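You operate a simulated robot arm through the tools that you are given. There is no shell and no other tool. Be economical: measure what you need, move in short steps, check, and stop when the job is done.

You are at the controls of a simulated robot arm. One attempt, no reset.

TASK
Open the analyser valve, zero on air, then pump off and valve shut.
Fine: press the grey button once the display says STEADY. Where these are worked on the way, their far stop is far enough and under half their travel is too little: analyser valve.

The check looks at the end state, three seconds after you hand in, the way a careful person would. Anything else that was tipped, shoved, dropped, spilled or broken makes it a failure.

THE ROBOT
A 6-joint arm with a two-finger parallel gripper, fixed in place. Base frame: the origin is at the foot of the arm, x ahead of it, y to its left, z up; the work surface is at about z = 85. Units: cm, rad, N and s.
With the tool pointing down near the work surface it reaches from about 12 to 84 cm from the base axis. Its first joint turns from -2.007 to 2.007 rad. Payload 4.2 kg.
The TCP is the grasp point between the finger pads, 2.3 cm short of the fingertips. In the tool frame z runs along the fingers and y along their closing line. Largest opening 9.4 cm; finger width 3.8, thickness 1; the body of the gripper, 5.4 by 9.6 cm, starts 3.9 cm behind the TCP.
Orientation is that of the tool frame in the base frame, as a unit quaternion [w, x, y, z]. With the fingers straight down and closing along the base's y, the tool's x points along the base's -x, its y along +y and its z along -z.

THE INTERFACE
- The arm moves only by the tool servo_tool. Its argument "commands" is a list of rows, each an object of numbers (a shift or turn left out is 0, a gripper value left out holds the last): "x", "y", "z": the shift along the tool's x, y, z in m; "ax", "ay", "az": the turn, a rotation vector about the tool's x, y, z in rad; "hand": the gripper command, from -1 (shut) to 1 (fully open), values between in proportion. In form: [{"x": .., "y": .., "z": .., "ax": .., "ay": .., "az": .., "hand": ..}, ...]. A call has 1 to 10 rows; each row shifts and turns the commanded pose from where the row before left it, along the tool's axes as they then stand. Rows are played at 5 a second. More than 5 cm and 0.15 rad between two rows, or a gripper value outside its range, and nothing of the call is played. Where a pose cannot be reached the arm comes as near as it can. A force on the tool above 40 N (or 10 N above the force at the start of the call, whichever is more), or a blocked arm, ends the call early, and 0.2 s more pass. Each finger travels about 10.8 cm/s and halts on what it meets, pressing with about 35 N; the grip force reading is that of the motor and also rises with nothing between the fingers. The clock runs only during rows and for 0.2 s after the last one: add rows that do not move to give the fingers time. The reply holds the time, the measured pose of the TCP, the force on the tool along the base axes, the opening and the grip force, in the units named above and with some noise, with the torque about the TCP (base axes, N m) and any sound that the robot's microphone picked up.
- Cameras (640 x 400 px; columns grow to the right, rows downward): "scene" is fixed at [21.91, -49.8, 172.83]; the picture's right is [0.68, -0.73, 0.00], its down [-0.43, -0.40, -0.81] and it looks along [0.60, 0.55, -0.58] (base axes); focal length 342 px, centre (320, 200). "wrist" rides on the gripper at [8.6, 1.6, -7.4] in the tool frame; the picture's right is [-0.18, 0.98, 0.00], its down [-0.58, -0.11, -0.81] and it looks along [-0.79, -0.15, 0.59] (tool axes); focal length 243 px, centre (320, 200). There is no depth. A picture from a camera that has moved, and an enlarged one, comes with that camera's place and axes in the base frame and with its lens.
- snapshot(camera): a new picture of that camera. It takes no simulated time.
- slide_trunk(by): slides the trunk up (or, below 0, down) by that many cm; the arm rides with it, the base frame stays. It gives what a move gives, with no picture.
- zoom(camera, box): a new picture of the part [left, top, right, bottom] of that camera's present view, enlarged. It takes no simulated time.
- hand_in(): hands the job in; it is judged then, once.

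Work in short steps. Places have to be worked out from the pictures, the camera data and where the tool is seen: move nearer, look again, correct. Check each grasp and each placing, and mend what went wrong. You have 120 turns and 76 pictures in all, those below and enlarged ones among them. Open the gripper and draw the arm clear of the work before you hand the job in, unless the task says otherwise; then end with one line.

The tools are called after "Call:" as name(argument=value, ...) on one line, values as JSON. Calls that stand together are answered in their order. servo_tool: Moves the arm, as the interface text tells. Its arguments: {"type":"object","properties":{"commands":{"type":"array"}},"required":["commands"]} The other tools are called the same way: slide_trunk (by) slides the trunk up or down; snapshot (camera) takes a picture; zoom (camera, box) takes an enlarged picture of a part of a camera's view; hand_in () hands the job in.

At the start:

```text
clock: 0.0
tcp_pos: [60.04, -5.45, 142.82]
tool_rot: [0.0, 0.0, 1.0, 0.001]
ft_force: [0.0, 0.0, -0.3]
torque: [-0.04, 0.03, -0.01]
gripper_width: 9.37
grip_force: 0.0
trunk travel left (down, up): [-90.0, 9.0]
```

scene: 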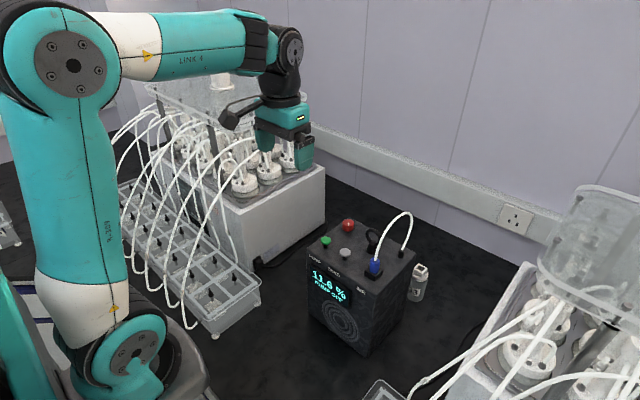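
wrist: 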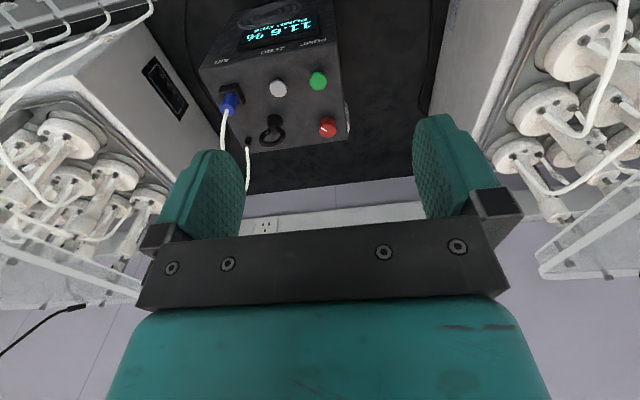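

I see a black analyser box with green, grey and red controls and a blue valve. I'll enlarge both views of it.

Call:
zoom(camera="scene", box=[290, 200, 450, 360])

Call:
zoom(camera="wrist", box=[190, 0, 370, 160])

```text
2.50 times, centred on (370, 280) of scene
camera zoom: at [21.91, -49.8, 172.83], right [0.68, -0.73, 0.0], down [-0.43, -0.4, -0.81], along [0.6, 0.55, -0.58], focal length 854 px, centre (195, 0)
```

zoom: 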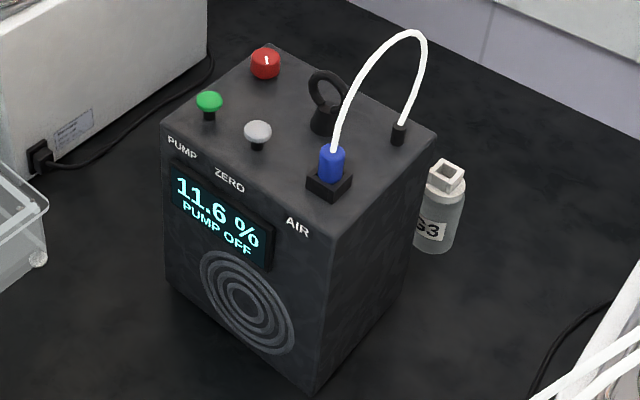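

```text
2.50 times, centred on (280, 80) of wrist
camera zoom: at [51.45, -3.72, 150.38], right [0.18, 0.98, 0.0], down [0.58, -0.11, 0.81], along [0.79, -0.15, -0.59], focal length 606 px, centre (420, 500)
```

zoom: 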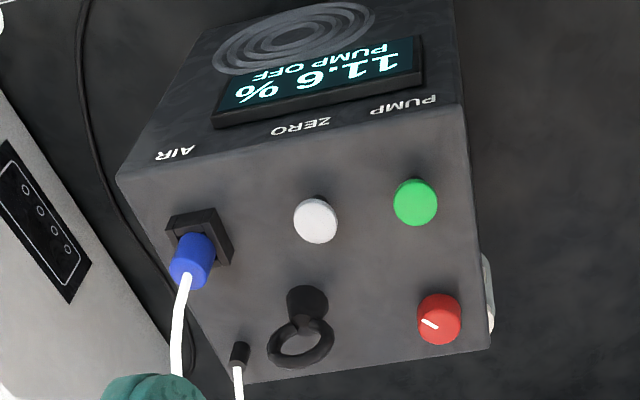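

I'll look closer to tell which part is the valve (the red knob or the black ring).

Call:
zoom(camera="scene", box=[330, 210, 420, 290])

Call:
zoom(camera="wrist", box=[240, 60, 350, 150])

```text
5.00 times, centred on (375, 250) of scene
camera zoom: at [21.91, -49.8, 172.83], right [0.68, -0.73, 0.0], down [-0.43, -0.4, -0.81], along [0.6, 0.55, -0.58], focal length 1708 px, centre (45, -50)
```

zoom: 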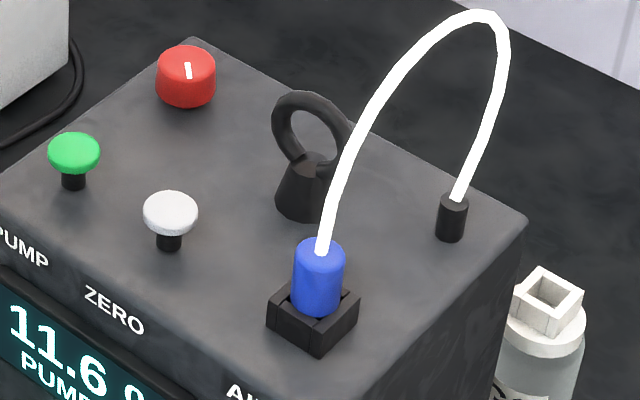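

```text
4.44 times, centred on (295, 105) of wrist
camera zoom: at [51.45, -3.72, 150.38], right [0.18, 0.98, 0.0], down [0.58, -0.11, 0.81], along [0.79, -0.15, -0.59], focal length 1078 px, centre (431, 622)
```

zoom: 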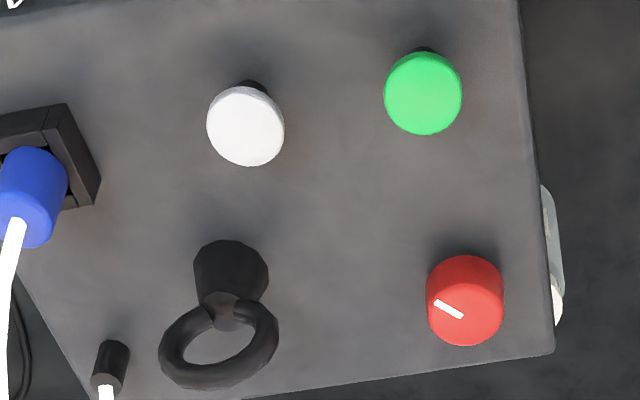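

The red knob with a pointer at about (79.2, -7.5, 113.5) looks like the valve. Green is the pump at (70.1, -7.6) and grey is zero at (70.2, -13.9). I'll move above the knob.

Call:
servo_tool(commands=[{"x": -0.04, "y": -0.005}, {"x": -0.04, "y": -0.005}, {"x": -0.04, "y": -0.005}, {"x": -0.04, "y": -0.005}, {"x": -0.032}, {"z": 0.045}, {"z": 0.045}, {"z": 0.045}, {"z": 0.03}, {}])

Call:
snapshot(camera="wrist")

Call:
snapshot(camera="scene")

```text
clock: 2.2
tcp_pos: [79.38, -7.38, 126.33]
tool_rot: [0.0, 0.0, 1.0, 0.001]
ft_force: [-0.6, 0.0, -0.6]
torque: [0.0, -0.01, 0.0]
gripper_width: 9.41
grip_force: 0.1
trunk travel left (down, up): [-90.0, 9.0]
```

```text
69 pictures are left
camera wrist: at [70.67, -5.73, 133.89], right [0.18, 0.98, 0.0], down [0.58, -0.11, 0.81], along [0.79, -0.15, -0.59], focal length 243 px, centre (320, 200)
```

wrist: 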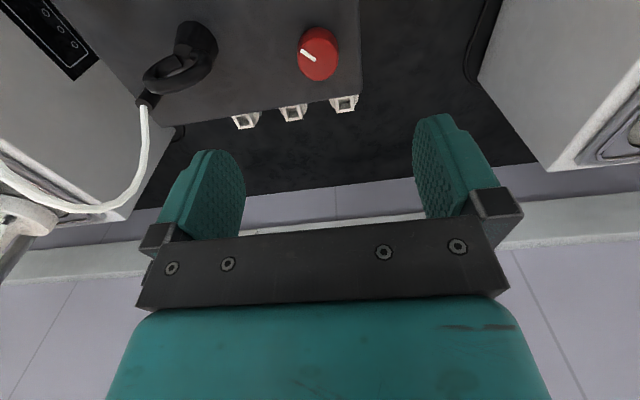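

```text
68 pictures are left
```

scene: 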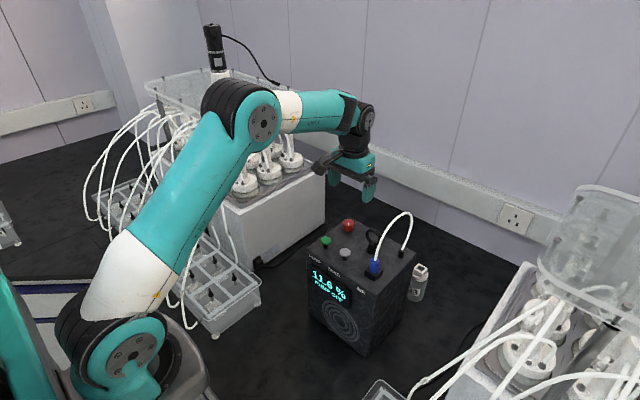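

The knob re-measures at (79.4, -7.6), under the tool. I'll lower to z≈116 with the fingers a little narrower and check.

Call:
servo_tool(commands=[{"y": -0.002, "z": 0.035, "hand": 0.4}, {"z": 0.035}, {"z": 0.025}, {}])

Call:
snapshot(camera="wrist")

Call:
zoom(camera="scene", box=[290, 170, 450, 270])

```text
clock: 3.2
tcp_pos: [79.33, -7.64, 116.75]
tool_rot: [-0.001, 0.0, 1.0, 0.001]
ft_force: [0.4, 0.3, 0.7]
torque: [0.01, -0.02, -0.02]
gripper_width: 6.59
grip_force: 0.1
trunk travel left (down, up): [-90.0, 9.0]
```

```text
67 pictures are left
camera wrist: at [70.66, -5.97, 124.35], right [0.18, 0.98, 0.0], down [0.58, -0.11, 0.81], along [0.79, -0.15, -0.59], focal length 243 px, centre (320, 200)
```

wrist: 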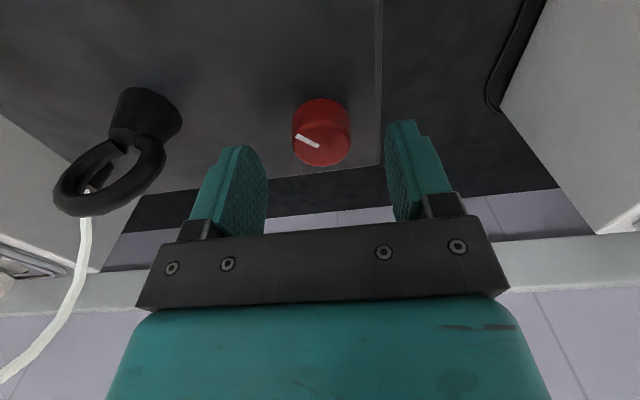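

```text
4.00 times, centred on (370, 220) of scene
camera zoom: at [21.91, -49.8, 172.83], right [0.68, -0.73, 0.0], down [-0.43, -0.4, -0.81], along [0.6, 0.55, -0.58], focal length 1366 px, centre (120, 120)
```

zoom: 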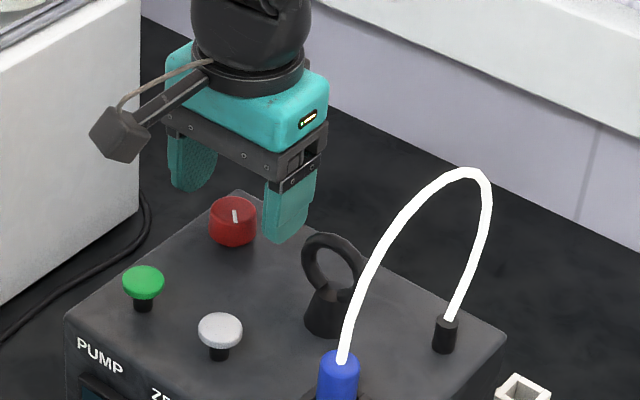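

Knob top is about z=114.3 and the box top about 112, so I'll lower until the fingertips sit just above the box, then close.

Call:
servo_tool(commands=[{"z": 0.01}, {"z": 0.008}, {}, {"hand": 0.0}, {"hand": -0.3}, {"hand": -0.5}, {}, {}])

Call:
snapshot(camera="wrist")

```text
clock: 5.0
tcp_pos: [79.17, -7.58, 115.04]
tool_rot: [0.0, 0.0, 1.0, 0.0]
ft_force: [-1.3, 7.4, -2.7]
torque: [-0.33, -0.21, -0.04]
gripper_width: 3.25
grip_force: 44.3
trunk travel left (down, up): [-90.0, 9.0]
```

```text
65 pictures are left
camera wrist: at [70.66, -5.84, 122.56], right [0.18, 0.98, 0.0], down [0.58, -0.11, 0.81], along [0.79, -0.15, -0.59], focal length 243 px, centre (320, 200)
```

wrist: 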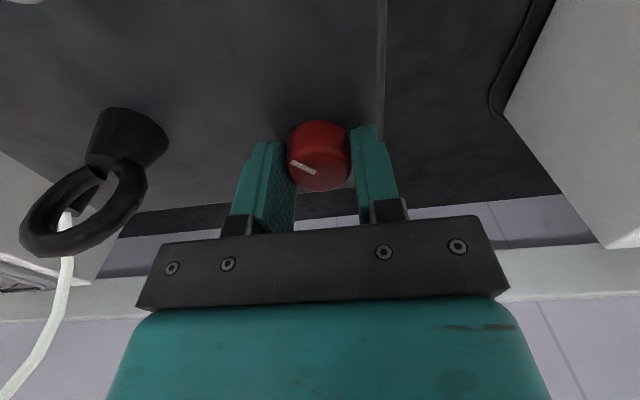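

Knob is held (3.25 cm). I'll turn a little counter-clockwise seen from above (negative az) and watch the torque and pointer.

Call:
servo_tool(commands=[{"y": 0.001}, {"az": -0.1}, {"az": -0.1}, {"az": -0.1}, {}])

Call:
snapshot(camera="wrist")

```text
clock: 6.2
tcp_pos: [79.2, -7.5, 115.01]
tool_rot: [0.0, -0.15, 0.989, 0.001]
ft_force: [1.7, 8.7, -1.4]
torque: [-0.03, -0.06, -0.92]
gripper_width: 3.21
grip_force: 45.3
trunk travel left (down, up): [-90.0, 9.0]
```

```text
64 pictures are left
camera wrist: at [70.57, -8.38, 122.57], right [-0.12, 0.99, 0.0], down [0.59, 0.07, 0.81], along [0.8, 0.09, -0.59], focal length 243 px, centre (320, 200)
```

wrist: 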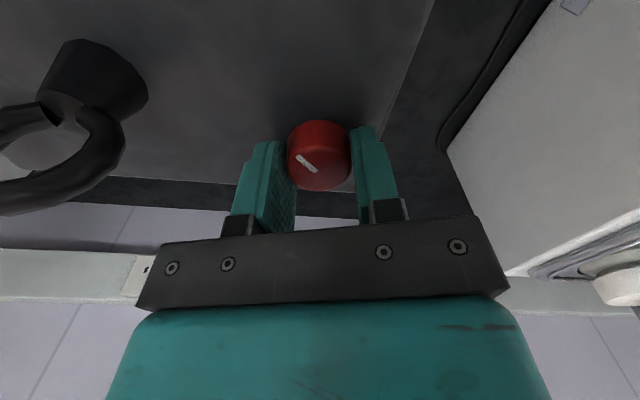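

The pointer slipped relative to the fingers and the torque rose to 0.92 N·m, so this direction is the stop. I'll go the other way.

Call:
servo_tool(commands=[{"az": 0.1}, {"az": 0.1}, {"az": 0.1}, {"az": 0.1}, {"az": 0.1}, {"az": 0.1}, {}])

Call:
snapshot(camera="wrist")

Call:
zoom(camera="scene", box=[290, 200, 450, 300])

```text
clock: 7.8
tcp_pos: [79.23, -7.58, 115.09]
tool_rot: [0.0, 0.151, 0.988, 0.001]
ft_force: [5.3, -4.1, 1.1]
torque: [-0.36, 0.01, 0.02]
gripper_width: 3.24
grip_force: 45.3
trunk travel left (down, up): [-90.0, 9.0]
```

```text
63 pictures are left
camera wrist: at [71.54, -3.41, 122.57], right [0.47, 0.88, 0.0], down [0.52, -0.28, 0.81], along [0.71, -0.38, -0.59], focal length 243 px, centre (320, 200)
```

wrist: 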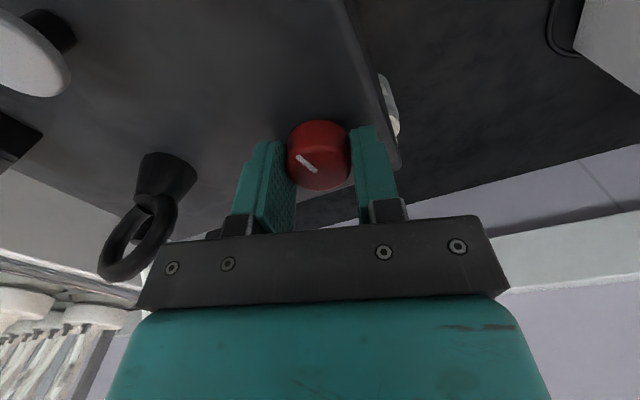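

```text
4.00 times, centred on (370, 250) of scene
camera zoom: at [21.91, -49.8, 172.83], right [0.68, -0.73, 0.0], down [-0.43, -0.4, -0.81], along [0.6, 0.55, -0.58], focal length 1366 px, centre (120, 0)
```

zoom: 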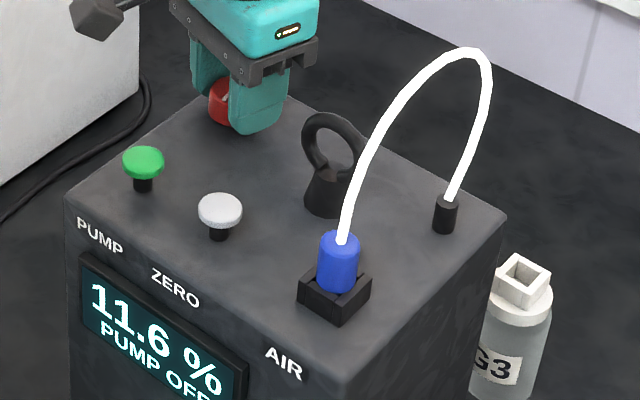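

Now the knob turns with the fingers freely. I'll continue toward the far stop while watching the torque.

Call:
servo_tool(commands=[{"az": 0.12}, {"az": 0.12}, {"az": 0.12}, {"az": 0.12}, {"az": 0.12}, {}])

Call:
servo_tool(commands=[{"az": 0.12}, {"az": 0.12}, {"az": 0.12}, {"az": 0.12}, {}])

Call:
snapshot(camera="wrist")

```text
clock: 9.2
tcp_pos: [79.07, -7.67, 115.08]
tool_rot: [-0.001, 0.438, 0.899, 0.001]
ft_force: [-4.3, -28.9, 4.3]
torque: [-0.31, 0.0, 0.08]
gripper_width: 3.26
grip_force: 44.9
trunk travel left (down, up): [-90.0, 9.0]
```

```text
clock: 10.4
tcp_pos: [79.0, -7.57, 115.03]
tool_rot: [-0.001, 0.638, 0.77, 0.0]
ft_force: [-23.7, -27.3, 2.8]
torque: [-0.48, 0.2, 0.71]
gripper_width: 3.22
grip_force: 44.9
trunk travel left (down, up): [-90.0, 9.0]
```

```text
61 pictures are left
camera wrist: at [79.06, 1.17, 122.59], right [1.0, 0.0, 0.0], down [0.0, -0.59, 0.81], along [0.0, -0.81, -0.59], focal length 243 px, centre (320, 200)
```

wrist: 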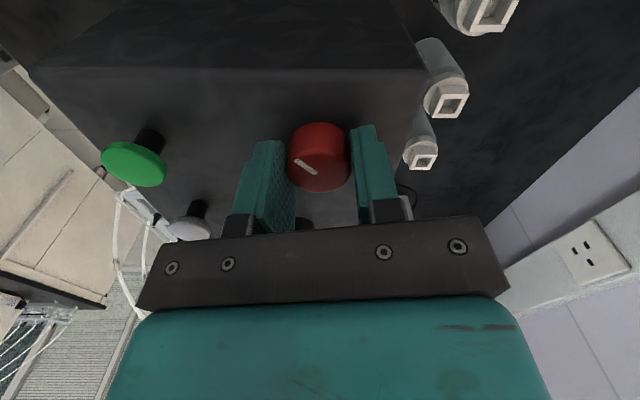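

About 90° turned and the torque is up to 0.71, which suggests the far stop. I'll relieve the side load and nudge a bit further to confirm.

Call:
servo_tool(commands=[{"y": -0.001, "x": -0.001}, {"az": 0.08}, {"az": 0.05}, {}])

Call:
snapshot(camera="wrist")

Call:
zoom(camera="scene", box=[290, 220, 450, 320])

```text
clock: 11.4
tcp_pos: [79.05, -7.55, 115.06]
tool_rot: [-0.002, 0.684, 0.729, 0.001]
ft_force: [-26.2, -6.8, -2.7]
torque: [0.81, -0.21, 0.62]
gripper_width: 3.24
grip_force: 45.1
trunk travel left (down, up): [-90.0, 9.0]
```

```text
60 pictures are left
camera wrist: at [80.12, 1.28, 122.6], right [0.99, -0.12, 0.0], down [-0.07, -0.59, 0.8], along [-0.1, -0.8, -0.59], focal length 243 px, centre (320, 200)
```

wrist: 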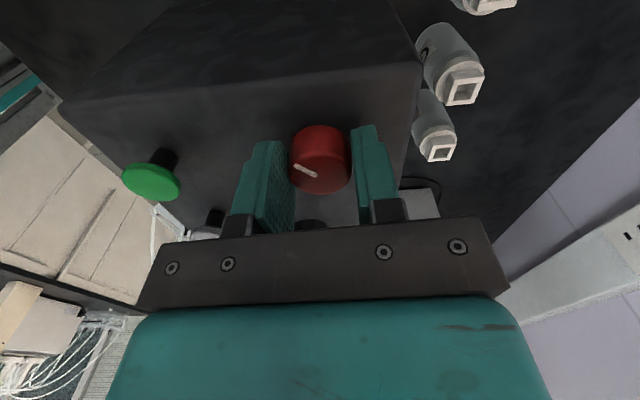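

```text
4.00 times, centred on (370, 270) of scene
camera zoom: at [21.91, -49.8, 172.83], right [0.68, -0.73, 0.0], down [-0.43, -0.4, -0.81], along [0.6, 0.55, -0.58], focal length 1366 px, centre (120, -80)
```

zoom: 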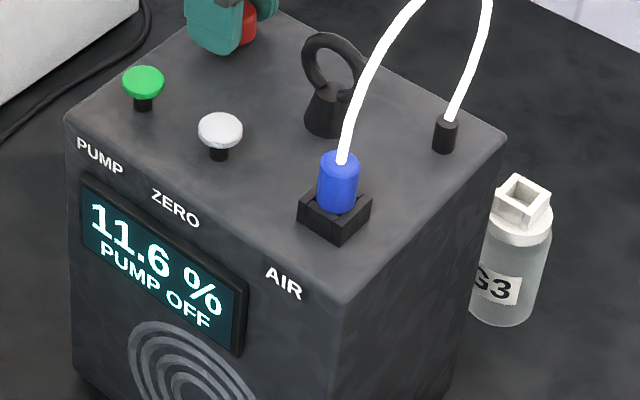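

The pointer slips back relative to the fingers, so the knob is at its far stop: valve open. I'll release and rise.

Call:
servo_tool(commands=[{"hand": -0.2}, {"hand": 0.2}, {}, {"z": -0.03}, {"z": -0.04}, {}])

Call:
servo_tool(commands=[{"az": -0.15}, {"az": -0.15}, {"az": -0.15}, {"az": -0.15}, {"az": -0.15}, {"az": -0.15}, {"az": -0.15}, {"az": -0.15}, {"az": -0.15}, {"az": -0.15, "hand": -1}])

Call:
snapshot(camera="wrist")

Call:
zoom(camera="scene", box=[290, 210, 450, 310])

```text
clock: 12.8
tcp_pos: [79.19, -7.64, 122.17]
tool_rot: [0.0, 0.685, 0.728, 0.001]
ft_force: [-0.8, 0.7, 0.3]
torque: [-0.01, -0.01, 0.02]
gripper_width: 5.65
grip_force: 0.0
trunk travel left (down, up): [-90.0, 9.0]
```

```text
clock: 15.0
tcp_pos: [79.18, -7.65, 122.11]
tool_rot: [0.0, 0.004, 1.0, 0.001]
ft_force: [0.2, -0.7, -0.4]
torque: [0.0, 0.01, -0.05]
gripper_width: 0.0
grip_force: 30.9
trunk travel left (down, up): [-90.0, 9.0]
```

```text
58 pictures are left
camera wrist: at [70.56, -5.9, 129.58], right [0.19, 0.98, 0.0], down [0.58, -0.12, 0.81], along [0.79, -0.15, -0.59], focal length 243 px, centre (320, 200)
```

wrist: 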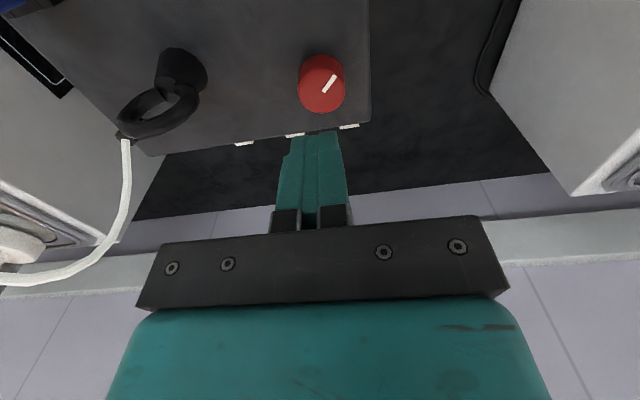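

```text
4.00 times, centred on (370, 260) of scene
camera zoom: at [21.91, -49.8, 172.83], right [0.68, -0.73, 0.0], down [-0.43, -0.4, -0.81], along [0.6, 0.55, -0.58], focal length 1366 px, centre (120, -40)
```

zoom: 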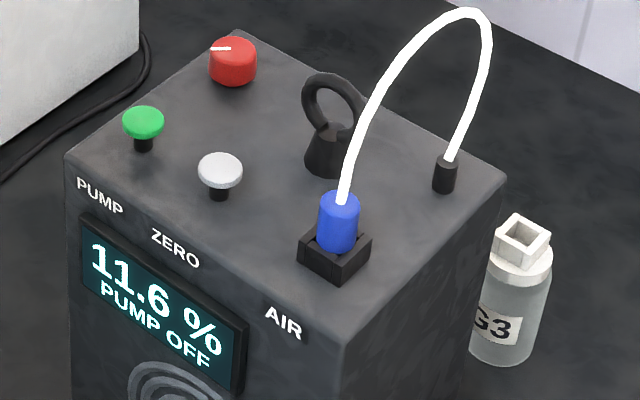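

Valve pointer has turned 90°. Now I'll go above the green button and come down with closed fingers.

Call:
servo_tool(commands=[{"x": 0.045}, {"x": 0.046}, {"z": 0.03}, {"z": 0.015}, {}])

Call:
zoom(camera="scene", box=[290, 190, 450, 290])

Call:
snapshot(camera="wrist")

```text
clock: 16.2
tcp_pos: [70.09, -7.53, 117.64]
tool_rot: [0.0, 0.005, 1.0, 0.001]
ft_force: [0.4, 0.7, -0.1]
torque: [-0.01, -0.01, 0.03]
gripper_width: 0.01
grip_force: 34.7
trunk travel left (down, up): [-90.0, 9.0]
```

```text
4.00 times, centred on (370, 240) of scene
camera zoom: at [21.91, -49.8, 172.83], right [0.68, -0.73, 0.0], down [-0.43, -0.4, -0.81], along [0.6, 0.55, -0.58], focal length 1366 px, centre (120, 40)
```

zoom: 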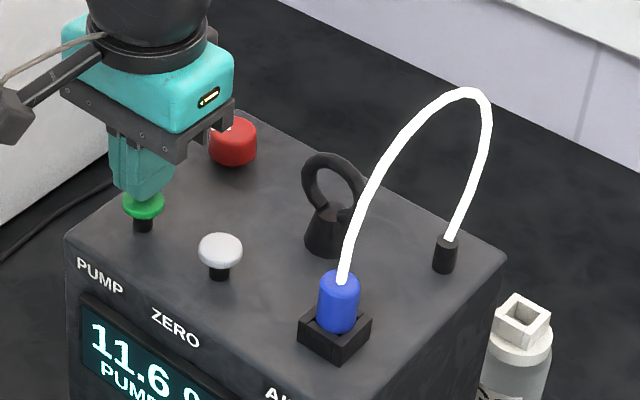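

```text
55 pictures are left
camera wrist: at [61.49, -5.72, 125.08], right [0.2, 0.98, 0.0], down [0.58, -0.12, 0.81], along [0.79, -0.16, -0.59], focal length 243 px, centre (320, 200)
```

wrist: 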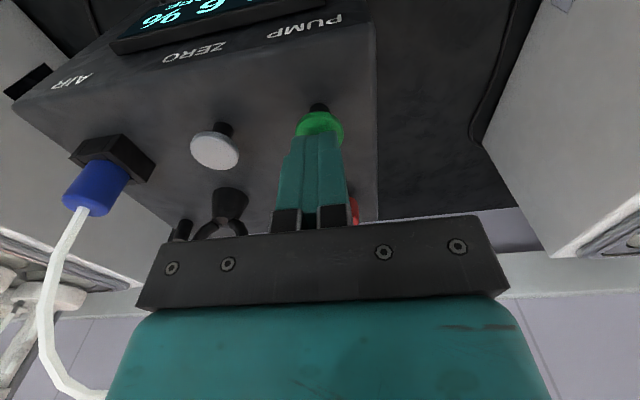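

The fingertips are right above the green cap. I'll press in small steps and watch the force.

Call:
servo_tool(commands=[{"z": 0.004}, {"z": 0.003}, {"z": 0.003}, {"z": 0.003}])

Call:
zoom(camera="scene", box=[290, 210, 450, 310])

```text
clock: 17.2
tcp_pos: [70.06, -7.52, 116.2]
tool_rot: [0.0, 0.006, 1.0, 0.0]
ft_force: [-0.3, 0.2, 1.3]
torque: [0.02, -0.02, -0.02]
gripper_width: 0.0
grip_force: 35.2
trunk travel left (down, up): [-90.0, 9.0]
```

```text
4.00 times, centred on (370, 260) of scene
camera zoom: at [21.91, -49.8, 172.83], right [0.68, -0.73, 0.0], down [-0.43, -0.4, -0.81], along [0.6, 0.55, -0.58], focal length 1366 px, centre (120, -40)
```

zoom: 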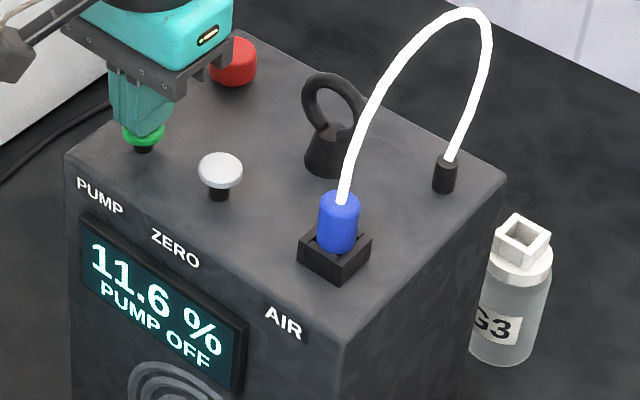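

Contact is just starting (1.3 N). I'll press further.

Call:
servo_tool(commands=[{"z": 0.002}, {"z": 0.002}, {"z": 0.002}])

Call:
zoom(camera="scene", box=[290, 210, 450, 310])

```text
clock: 18.0
tcp_pos: [70.07, -7.52, 115.62]
tool_rot: [0.0, 0.006, 1.0, 0.002]
ft_force: [0.2, -0.3, 3.9]
torque: [-0.01, -0.01, 0.02]
gripper_width: 0.03
grip_force: 35.0
trunk travel left (down, up): [-90.0, 9.0]
heard: click
```

```text
4.00 times, centred on (370, 260) of scene
camera zoom: at [21.91, -49.8, 172.83], right [0.68, -0.73, 0.0], down [-0.43, -0.4, -0.81], along [0.6, 0.55, -0.58], focal length 1366 px, centre (120, -40)
```

zoom: 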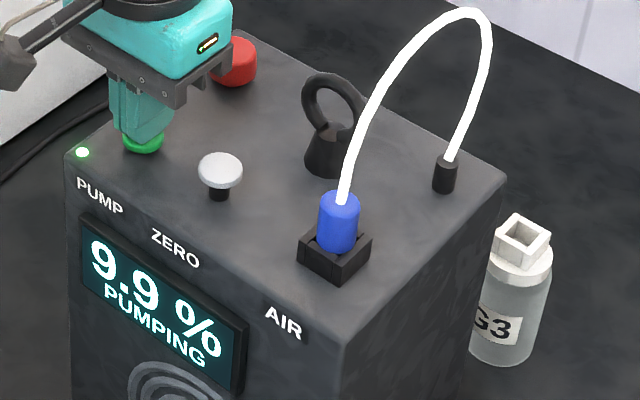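

The pump is running (click heard, display says PUMPING). I'll lift off and move above the grey button, then wait for STEADY.

Call:
servo_tool(commands=[{"z": -0.02}, {"z": -0.015}, {"y": -0.032}, {"y": -0.032}, {"z": 0.014}, {}])

Call:
zoom(camera="scene", box=[290, 210, 450, 310])

Call:
snapshot(camera="wrist")

```text
clock: 19.4
tcp_pos: [70.05, -14.07, 117.73]
tool_rot: [-0.001, 0.006, 1.0, 0.0]
ft_force: [-0.5, 0.4, -0.2]
torque: [0.01, 0.0, -0.02]
gripper_width: 0.01
grip_force: 34.5
trunk travel left (down, up): [-90.0, 9.0]
```

```text
4.00 times, centred on (370, 260) of scene
camera zoom: at [21.91, -49.8, 172.83], right [0.68, -0.73, 0.0], down [-0.43, -0.4, -0.81], along [0.6, 0.55, -0.58], focal length 1366 px, centre (120, -40)
```

zoom: 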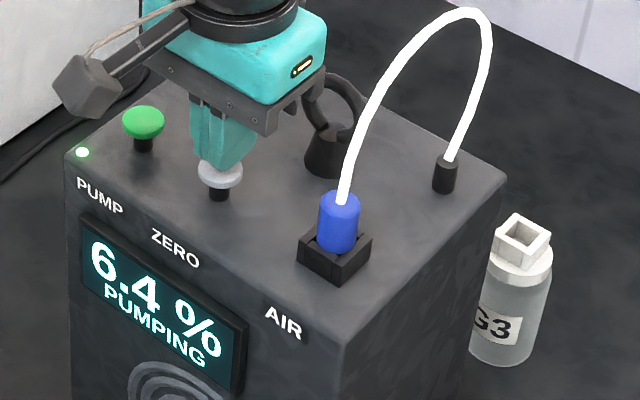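

```text
51 pictures are left
camera wrist: at [61.42, -12.25, 125.24], right [0.2, 0.98, 0.0], down [0.58, -0.12, 0.81], along [0.79, -0.16, -0.59], focal length 243 px, centre (320, 200)
```

wrist: 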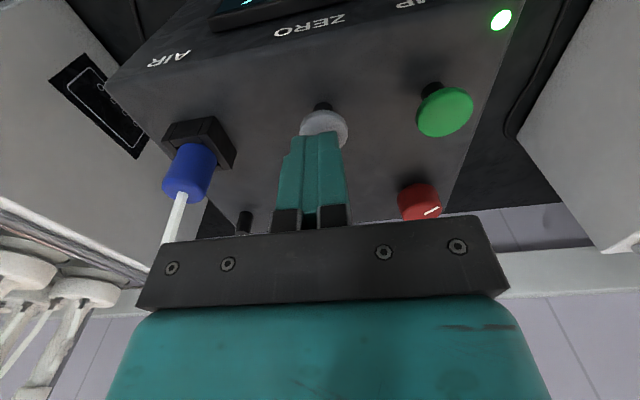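

The tool is over the grey button and the reading is falling (6.4%). I'll wait.

Call:
servo_tool(commands=[{}, {}, {}, {}, {}, {}, {}, {}, {}, {}])

Call:
servo_tool(commands=[{}, {}, {}, {}, {}, {}, {}, {}, {}, {}])

Call:
servo_tool(commands=[{}, {}, {}, {}, {}, {}, {}, {}, {}, {}])

Call:
zoom(camera="scene", box=[290, 210, 450, 310])

```text
clock: 21.6
tcp_pos: [70.06, -14.1, 117.67]
tool_rot: [0.001, 0.007, 1.0, 0.001]
ft_force: [0.2, 0.2, -0.1]
torque: [-0.01, 0.0, 0.01]
gripper_width: 0.02
grip_force: 35.0
trunk travel left (down, up): [-90.0, 9.0]
```

```text
clock: 23.8
tcp_pos: [69.97, -13.97, 117.7]
tool_rot: [0.0, 0.007, 1.0, 0.001]
ft_force: [-0.5, -0.9, -0.5]
torque: [-0.03, 0.01, -0.02]
gripper_width: 0.01
grip_force: 35.5
trunk travel left (down, up): [-90.0, 9.0]
```

```text
clock: 26.0
tcp_pos: [69.94, -13.97, 117.75]
tool_rot: [0.0, 0.006, 1.0, 0.001]
ft_force: [0.0, 0.4, 0.6]
torque: [0.0, -0.01, -0.01]
gripper_width: 0.01
grip_force: 34.6
trunk travel left (down, up): [-90.0, 9.0]
```

```text
4.00 times, centred on (370, 260) of scene
camera zoom: at [21.91, -49.8, 172.83], right [0.68, -0.73, 0.0], down [-0.43, -0.4, -0.81], along [0.6, 0.55, -0.58], focal length 1366 px, centre (120, -40)
```

zoom: 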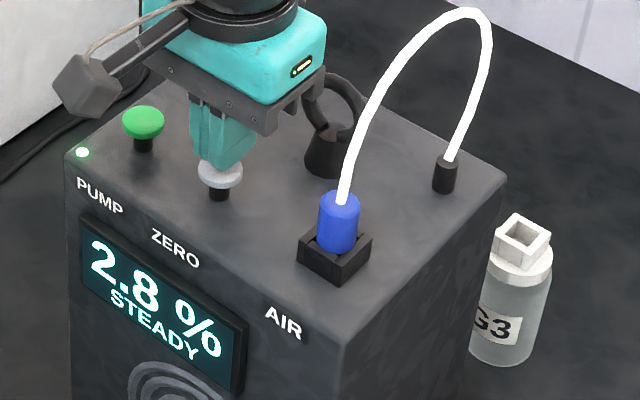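

The display says STEADY, so I'll press grey by the same depth that clicked the green button (TCP 115.6).

Call:
servo_tool(commands=[{"z": 0.005}, {"z": 0.005}, {"z": 0.004}, {"z": 0.003}, {"z": 0.003}, {"z": 0.002}])

Call:
zoom(camera="scene", box=[290, 210, 450, 310])

```text
clock: 27.4
tcp_pos: [69.99, -13.95, 115.49]
tool_rot: [0.001, 0.005, 1.0, 0.001]
ft_force: [2.1, -0.9, 3.8]
torque: [-0.02, -0.03, -0.01]
gripper_width: 0.02
grip_force: 35.3
trunk travel left (down, up): [-90.0, 9.0]
heard: click
```

```text
4.00 times, centred on (370, 260) of scene
camera zoom: at [21.91, -49.8, 172.83], right [0.68, -0.73, 0.0], down [-0.43, -0.4, -0.81], along [0.6, 0.55, -0.58], focal length 1366 px, centre (120, -40)
```

zoom: 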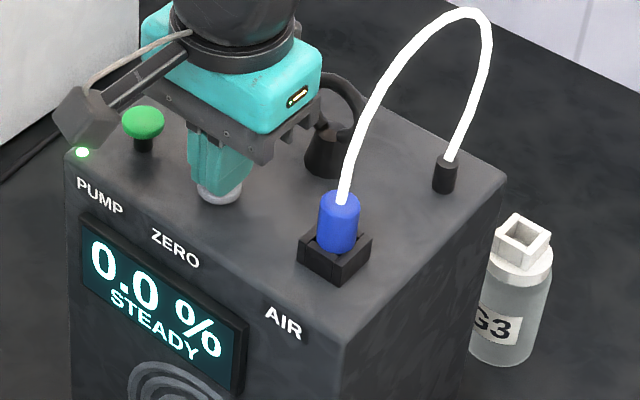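

Zeroed: the display reads 0.0% STEADY. Now I'll return to green and press it to stop the pump.

Call:
servo_tool(commands=[{"z": -0.02}, {"z": -0.015}, {"y": 0.032}, {"y": 0.032}, {"z": 0.014}, {}])

Call:
servo_tool(commands=[{"z": 0.005}, {"z": 0.005}, {"z": 0.004}, {"z": 0.003}, {"z": 0.003}])

Call:
zoom(camera="scene", box=[290, 210, 450, 310])

```text
clock: 28.8
tcp_pos: [70.08, -7.51, 117.64]
tool_rot: [0.0, 0.005, 1.0, 0.001]
ft_force: [-0.4, -0.6, 0.2]
torque: [-0.01, 0.0, 0.06]
gripper_width: 0.01
grip_force: 35.0
trunk travel left (down, up): [-90.0, 9.0]
```

```text
clock: 30.0
tcp_pos: [70.24, -7.7, 115.68]
tool_rot: [0.0, 0.006, 1.0, 0.001]
ft_force: [-0.5, 0.4, 4.0]
torque: [0.02, -0.01, 0.0]
gripper_width: 0.0
grip_force: 34.7
trunk travel left (down, up): [-90.0, 9.0]
heard: click
```

```text
4.00 times, centred on (370, 260) of scene
camera zoom: at [21.91, -49.8, 172.83], right [0.68, -0.73, 0.0], down [-0.43, -0.4, -0.81], along [0.6, 0.55, -0.58], focal length 1366 px, centre (120, -40)
```

zoom: 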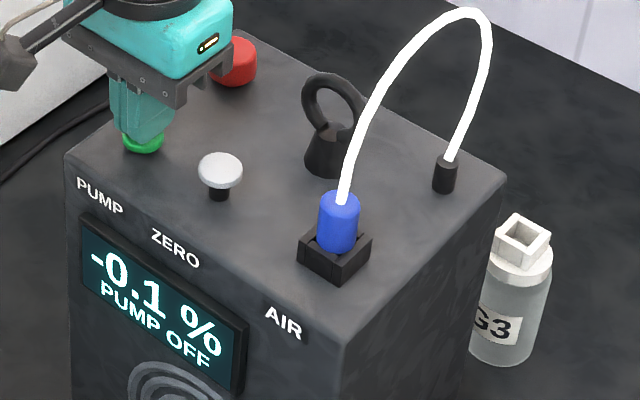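

Pump is off. I'll go back over the valve knob, opened and pre-rotated, so I can turn it back counter-clockwise.

Call:
servo_tool(commands=[{"z": -0.035}, {"z": -0.03}, {"x": -0.046, "hand": 0.4}, {"x": -0.044, "y": -0.0005}, {"az": 0.15}, {"az": 0.15}, {"az": 0.15}, {"az": 0.15}, {"az": 0.15}, {"az": 0.15}])

Call:
servo_tool(commands=[{"az": 0.15}, {"az": 0.15}, {"az": 0.15}, {}])

Call:
snapshot(camera="wrist")

```text
clock: 32.2
tcp_pos: [79.04, -7.59, 122.05]
tool_rot: [-0.002, 0.441, 0.897, 0.0]
ft_force: [0.5, 0.2, -0.4]
torque: [-0.02, 0.02, 0.01]
gripper_width: 6.55
grip_force: 0.1
trunk travel left (down, up): [-90.0, 9.0]
```

```text
clock: 33.2
tcp_pos: [79.09, -7.69, 122.12]
tool_rot: [0.0, 0.63, 0.776, -0.001]
ft_force: [0.5, 0.7, -0.9]
torque: [-0.01, 0.02, 0.0]
gripper_width: 6.58
grip_force: 0.1
trunk travel left (down, up): [-90.0, 9.0]
```

```text
47 pictures are left
camera wrist: at [78.9, 1.12, 129.66], right [1.0, 0.02, 0.0], down [0.01, -0.59, 0.81], along [0.02, -0.81, -0.59], focal length 243 px, centre (320, 200)
```

wrist: 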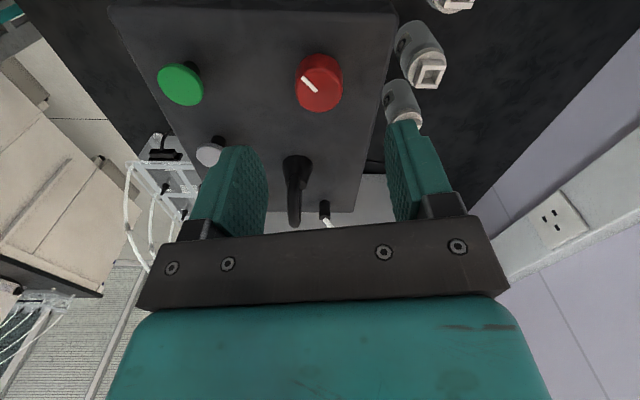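

The knob is centred at about (79.0, -7.7). I'll lower, grip and turn back.

Call:
servo_tool(commands=[{"z": 0.035}, {"z": 0.025}, {"z": 0.01}, {}, {"hand": 0.0}, {"hand": -0.3}, {"hand": -0.5}, {}, {}])

Call:
servo_tool(commands=[{"az": -0.12}, {"az": -0.12}, {"az": -0.12}, {"az": -0.12}, {"az": -0.12}, {"az": -0.12}, {}])

Call:
snapshot(camera="wrist")

```text
clock: 35.2
tcp_pos: [79.08, -7.66, 115.04]
tool_rot: [-0.001, 0.63, 0.777, 0.0]
ft_force: [-1.8, -1.0, -1.6]
torque: [0.0, 0.01, 0.07]
gripper_width: 3.19
grip_force: 45.4
trunk travel left (down, up): [-90.0, 9.0]
```

```text
clock: 36.8
tcp_pos: [79.18, -7.66, 115.2]
tool_rot: [0.001, 0.315, 0.949, 0.001]
ft_force: [5.7, 1.6, 3.1]
torque: [0.54, 0.91, 0.0]
gripper_width: 3.2
grip_force: 45.2
trunk travel left (down, up): [-90.0, 9.0]
```

```text
46 pictures are left
camera wrist: at [73.2, -1.13, 122.69], right [0.73, 0.68, 0.0], down [0.4, -0.43, 0.81], along [0.55, -0.59, -0.59], focal length 243 px, centre (320, 200)
```

wrist: 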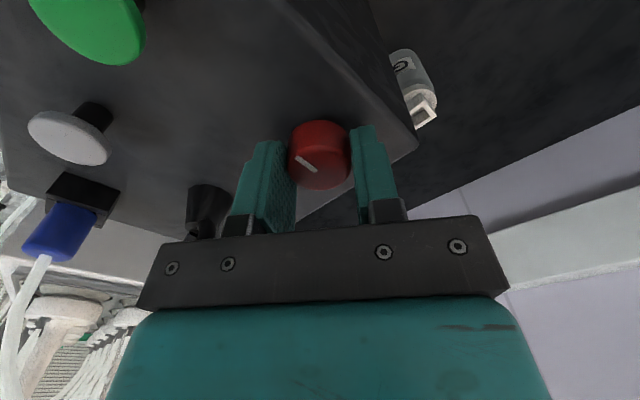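

It turns freely with the fingers. I'll continue past the original angle, in two calls, until the stop shows.

Call:
servo_tool(commands=[{"az": -0.12}, {"az": -0.12}, {"az": -0.12}, {"az": -0.12}, {"az": -0.12}, {}])

Call:
servo_tool(commands=[{"az": -0.1}, {"az": -0.1}, {"az": -0.08}, {}])

Call:
snapshot(camera="wrist")

```text
clock: 38.2
tcp_pos: [79.19, -7.48, 115.14]
tool_rot: [0.0, 0.019, 1.0, 0.0]
ft_force: [20.0, 10.2, 3.7]
torque: [0.12, 0.29, -0.01]
gripper_width: 3.19
grip_force: 45.0
trunk travel left (down, up): [-90.0, 9.0]
```

```text
clock: 39.2
tcp_pos: [79.13, -7.53, 115.22]
tool_rot: [0.0, -0.121, 0.993, 0.0]
ft_force: [16.5, 19.8, 6.2]
torque: [0.07, -0.68, -0.63]
gripper_width: 3.22
grip_force: 44.8
trunk travel left (down, up): [-90.0, 9.0]
```

```text
45 pictures are left
camera wrist: at [70.4, -7.91, 122.68], right [-0.06, 1.0, 0.0], down [0.59, 0.03, 0.81], along [0.81, 0.05, -0.59], focal length 243 px, centre (320, 200)
```

wrist: 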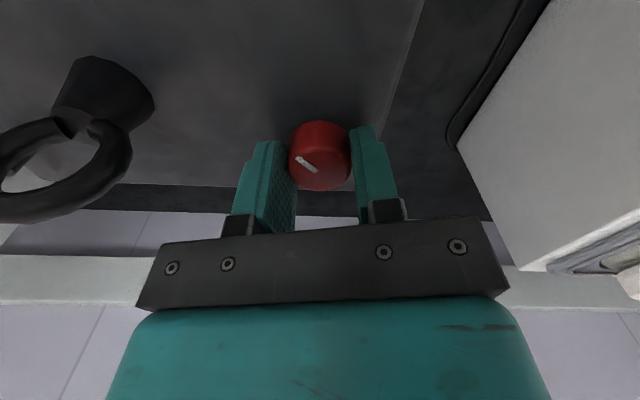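

Torque of -0.63 N·m and the pointer starting to slip: stop nearly or fully reached. One more small turn, then release and rise to check.

Call:
servo_tool(commands=[{"az": -0.06}, {"az": -0.05}, {}, {"hand": -0.2}, {"hand": 0.2}, {}, {"z": -0.03}, {"z": -0.04}, {"az": 0.15}, {"az": 0.15}])

Call:
servo_tool(commands=[{"z": -0.045}, {"z": -0.045}, {"x": 0.045, "hand": 1}, {"x": 0.045}, {"x": 0.045}, {"x": 0.045}, {}])

Call:
zoom(camera="wrist", box=[190, 0, 370, 160])

Call:
zoom(camera="scene", box=[290, 210, 450, 310])

Call:
snapshot(camera="scene")

```text
clock: 41.4
tcp_pos: [79.11, -7.72, 122.19]
tool_rot: [0.0, -0.025, 1.0, 0.001]
ft_force: [0.4, 0.2, 0.3]
torque: [0.05, -0.03, -0.02]
gripper_width: 5.63
grip_force: 0.0
trunk travel left (down, up): [-90.0, 9.0]
```

```text
clock: 43.0
tcp_pos: [60.93, -8.55, 131.2]
tool_rot: [0.001, -0.025, 1.0, 0.002]
ft_force: [0.5, -1.0, -1.1]
torque: [0.02, 0.01, 0.01]
gripper_width: 9.41
grip_force: 0.1
trunk travel left (down, up): [-90.0, 9.0]
```

```text
2.50 times, centred on (280, 80) of wrist
camera zoom: at [52.31, -7.32, 138.73], right [0.14, 0.99, 0.0], down [0.59, -0.08, 0.81], along [0.8, -0.11, -0.59], focal length 606 px, centre (420, 500)
```

zoom: 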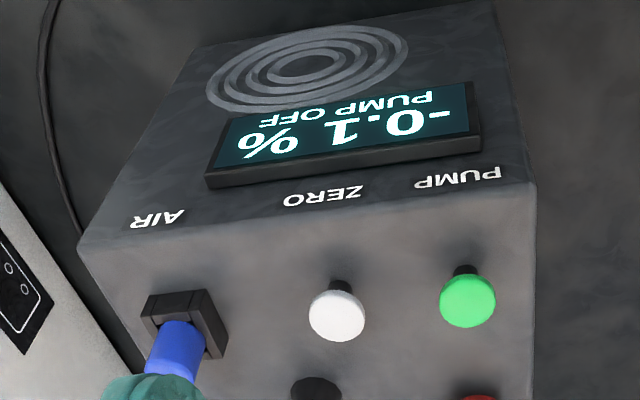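

```text
4.00 times, centred on (370, 260) of scene
camera zoom: at [21.91, -49.8, 172.83], right [0.68, -0.73, 0.0], down [-0.43, -0.4, -0.81], along [0.6, 0.55, -0.58], focal length 1366 px, centre (120, -40)
```

zoom: 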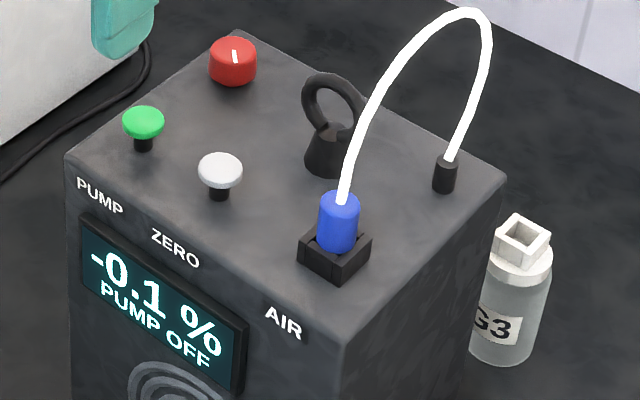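

```text
42 pictures are left
```

scene: 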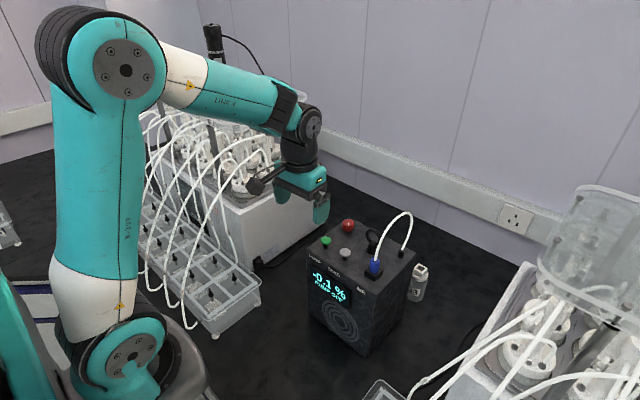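

The pointer is back at its original closed position, the pump is off, the analyser is zeroed, the box hasn't moved, and the gripper is open and clear. I'm handing in.

Call:
hand_in()

```text
The job is handed in.
```

I opened the valve to its far stop, pressed the grey button at STEADY to zero on air (the display went to 0.0 %), then switched the pump off and shut the valve. The display read -0.1 % with the pump off when I handed in.
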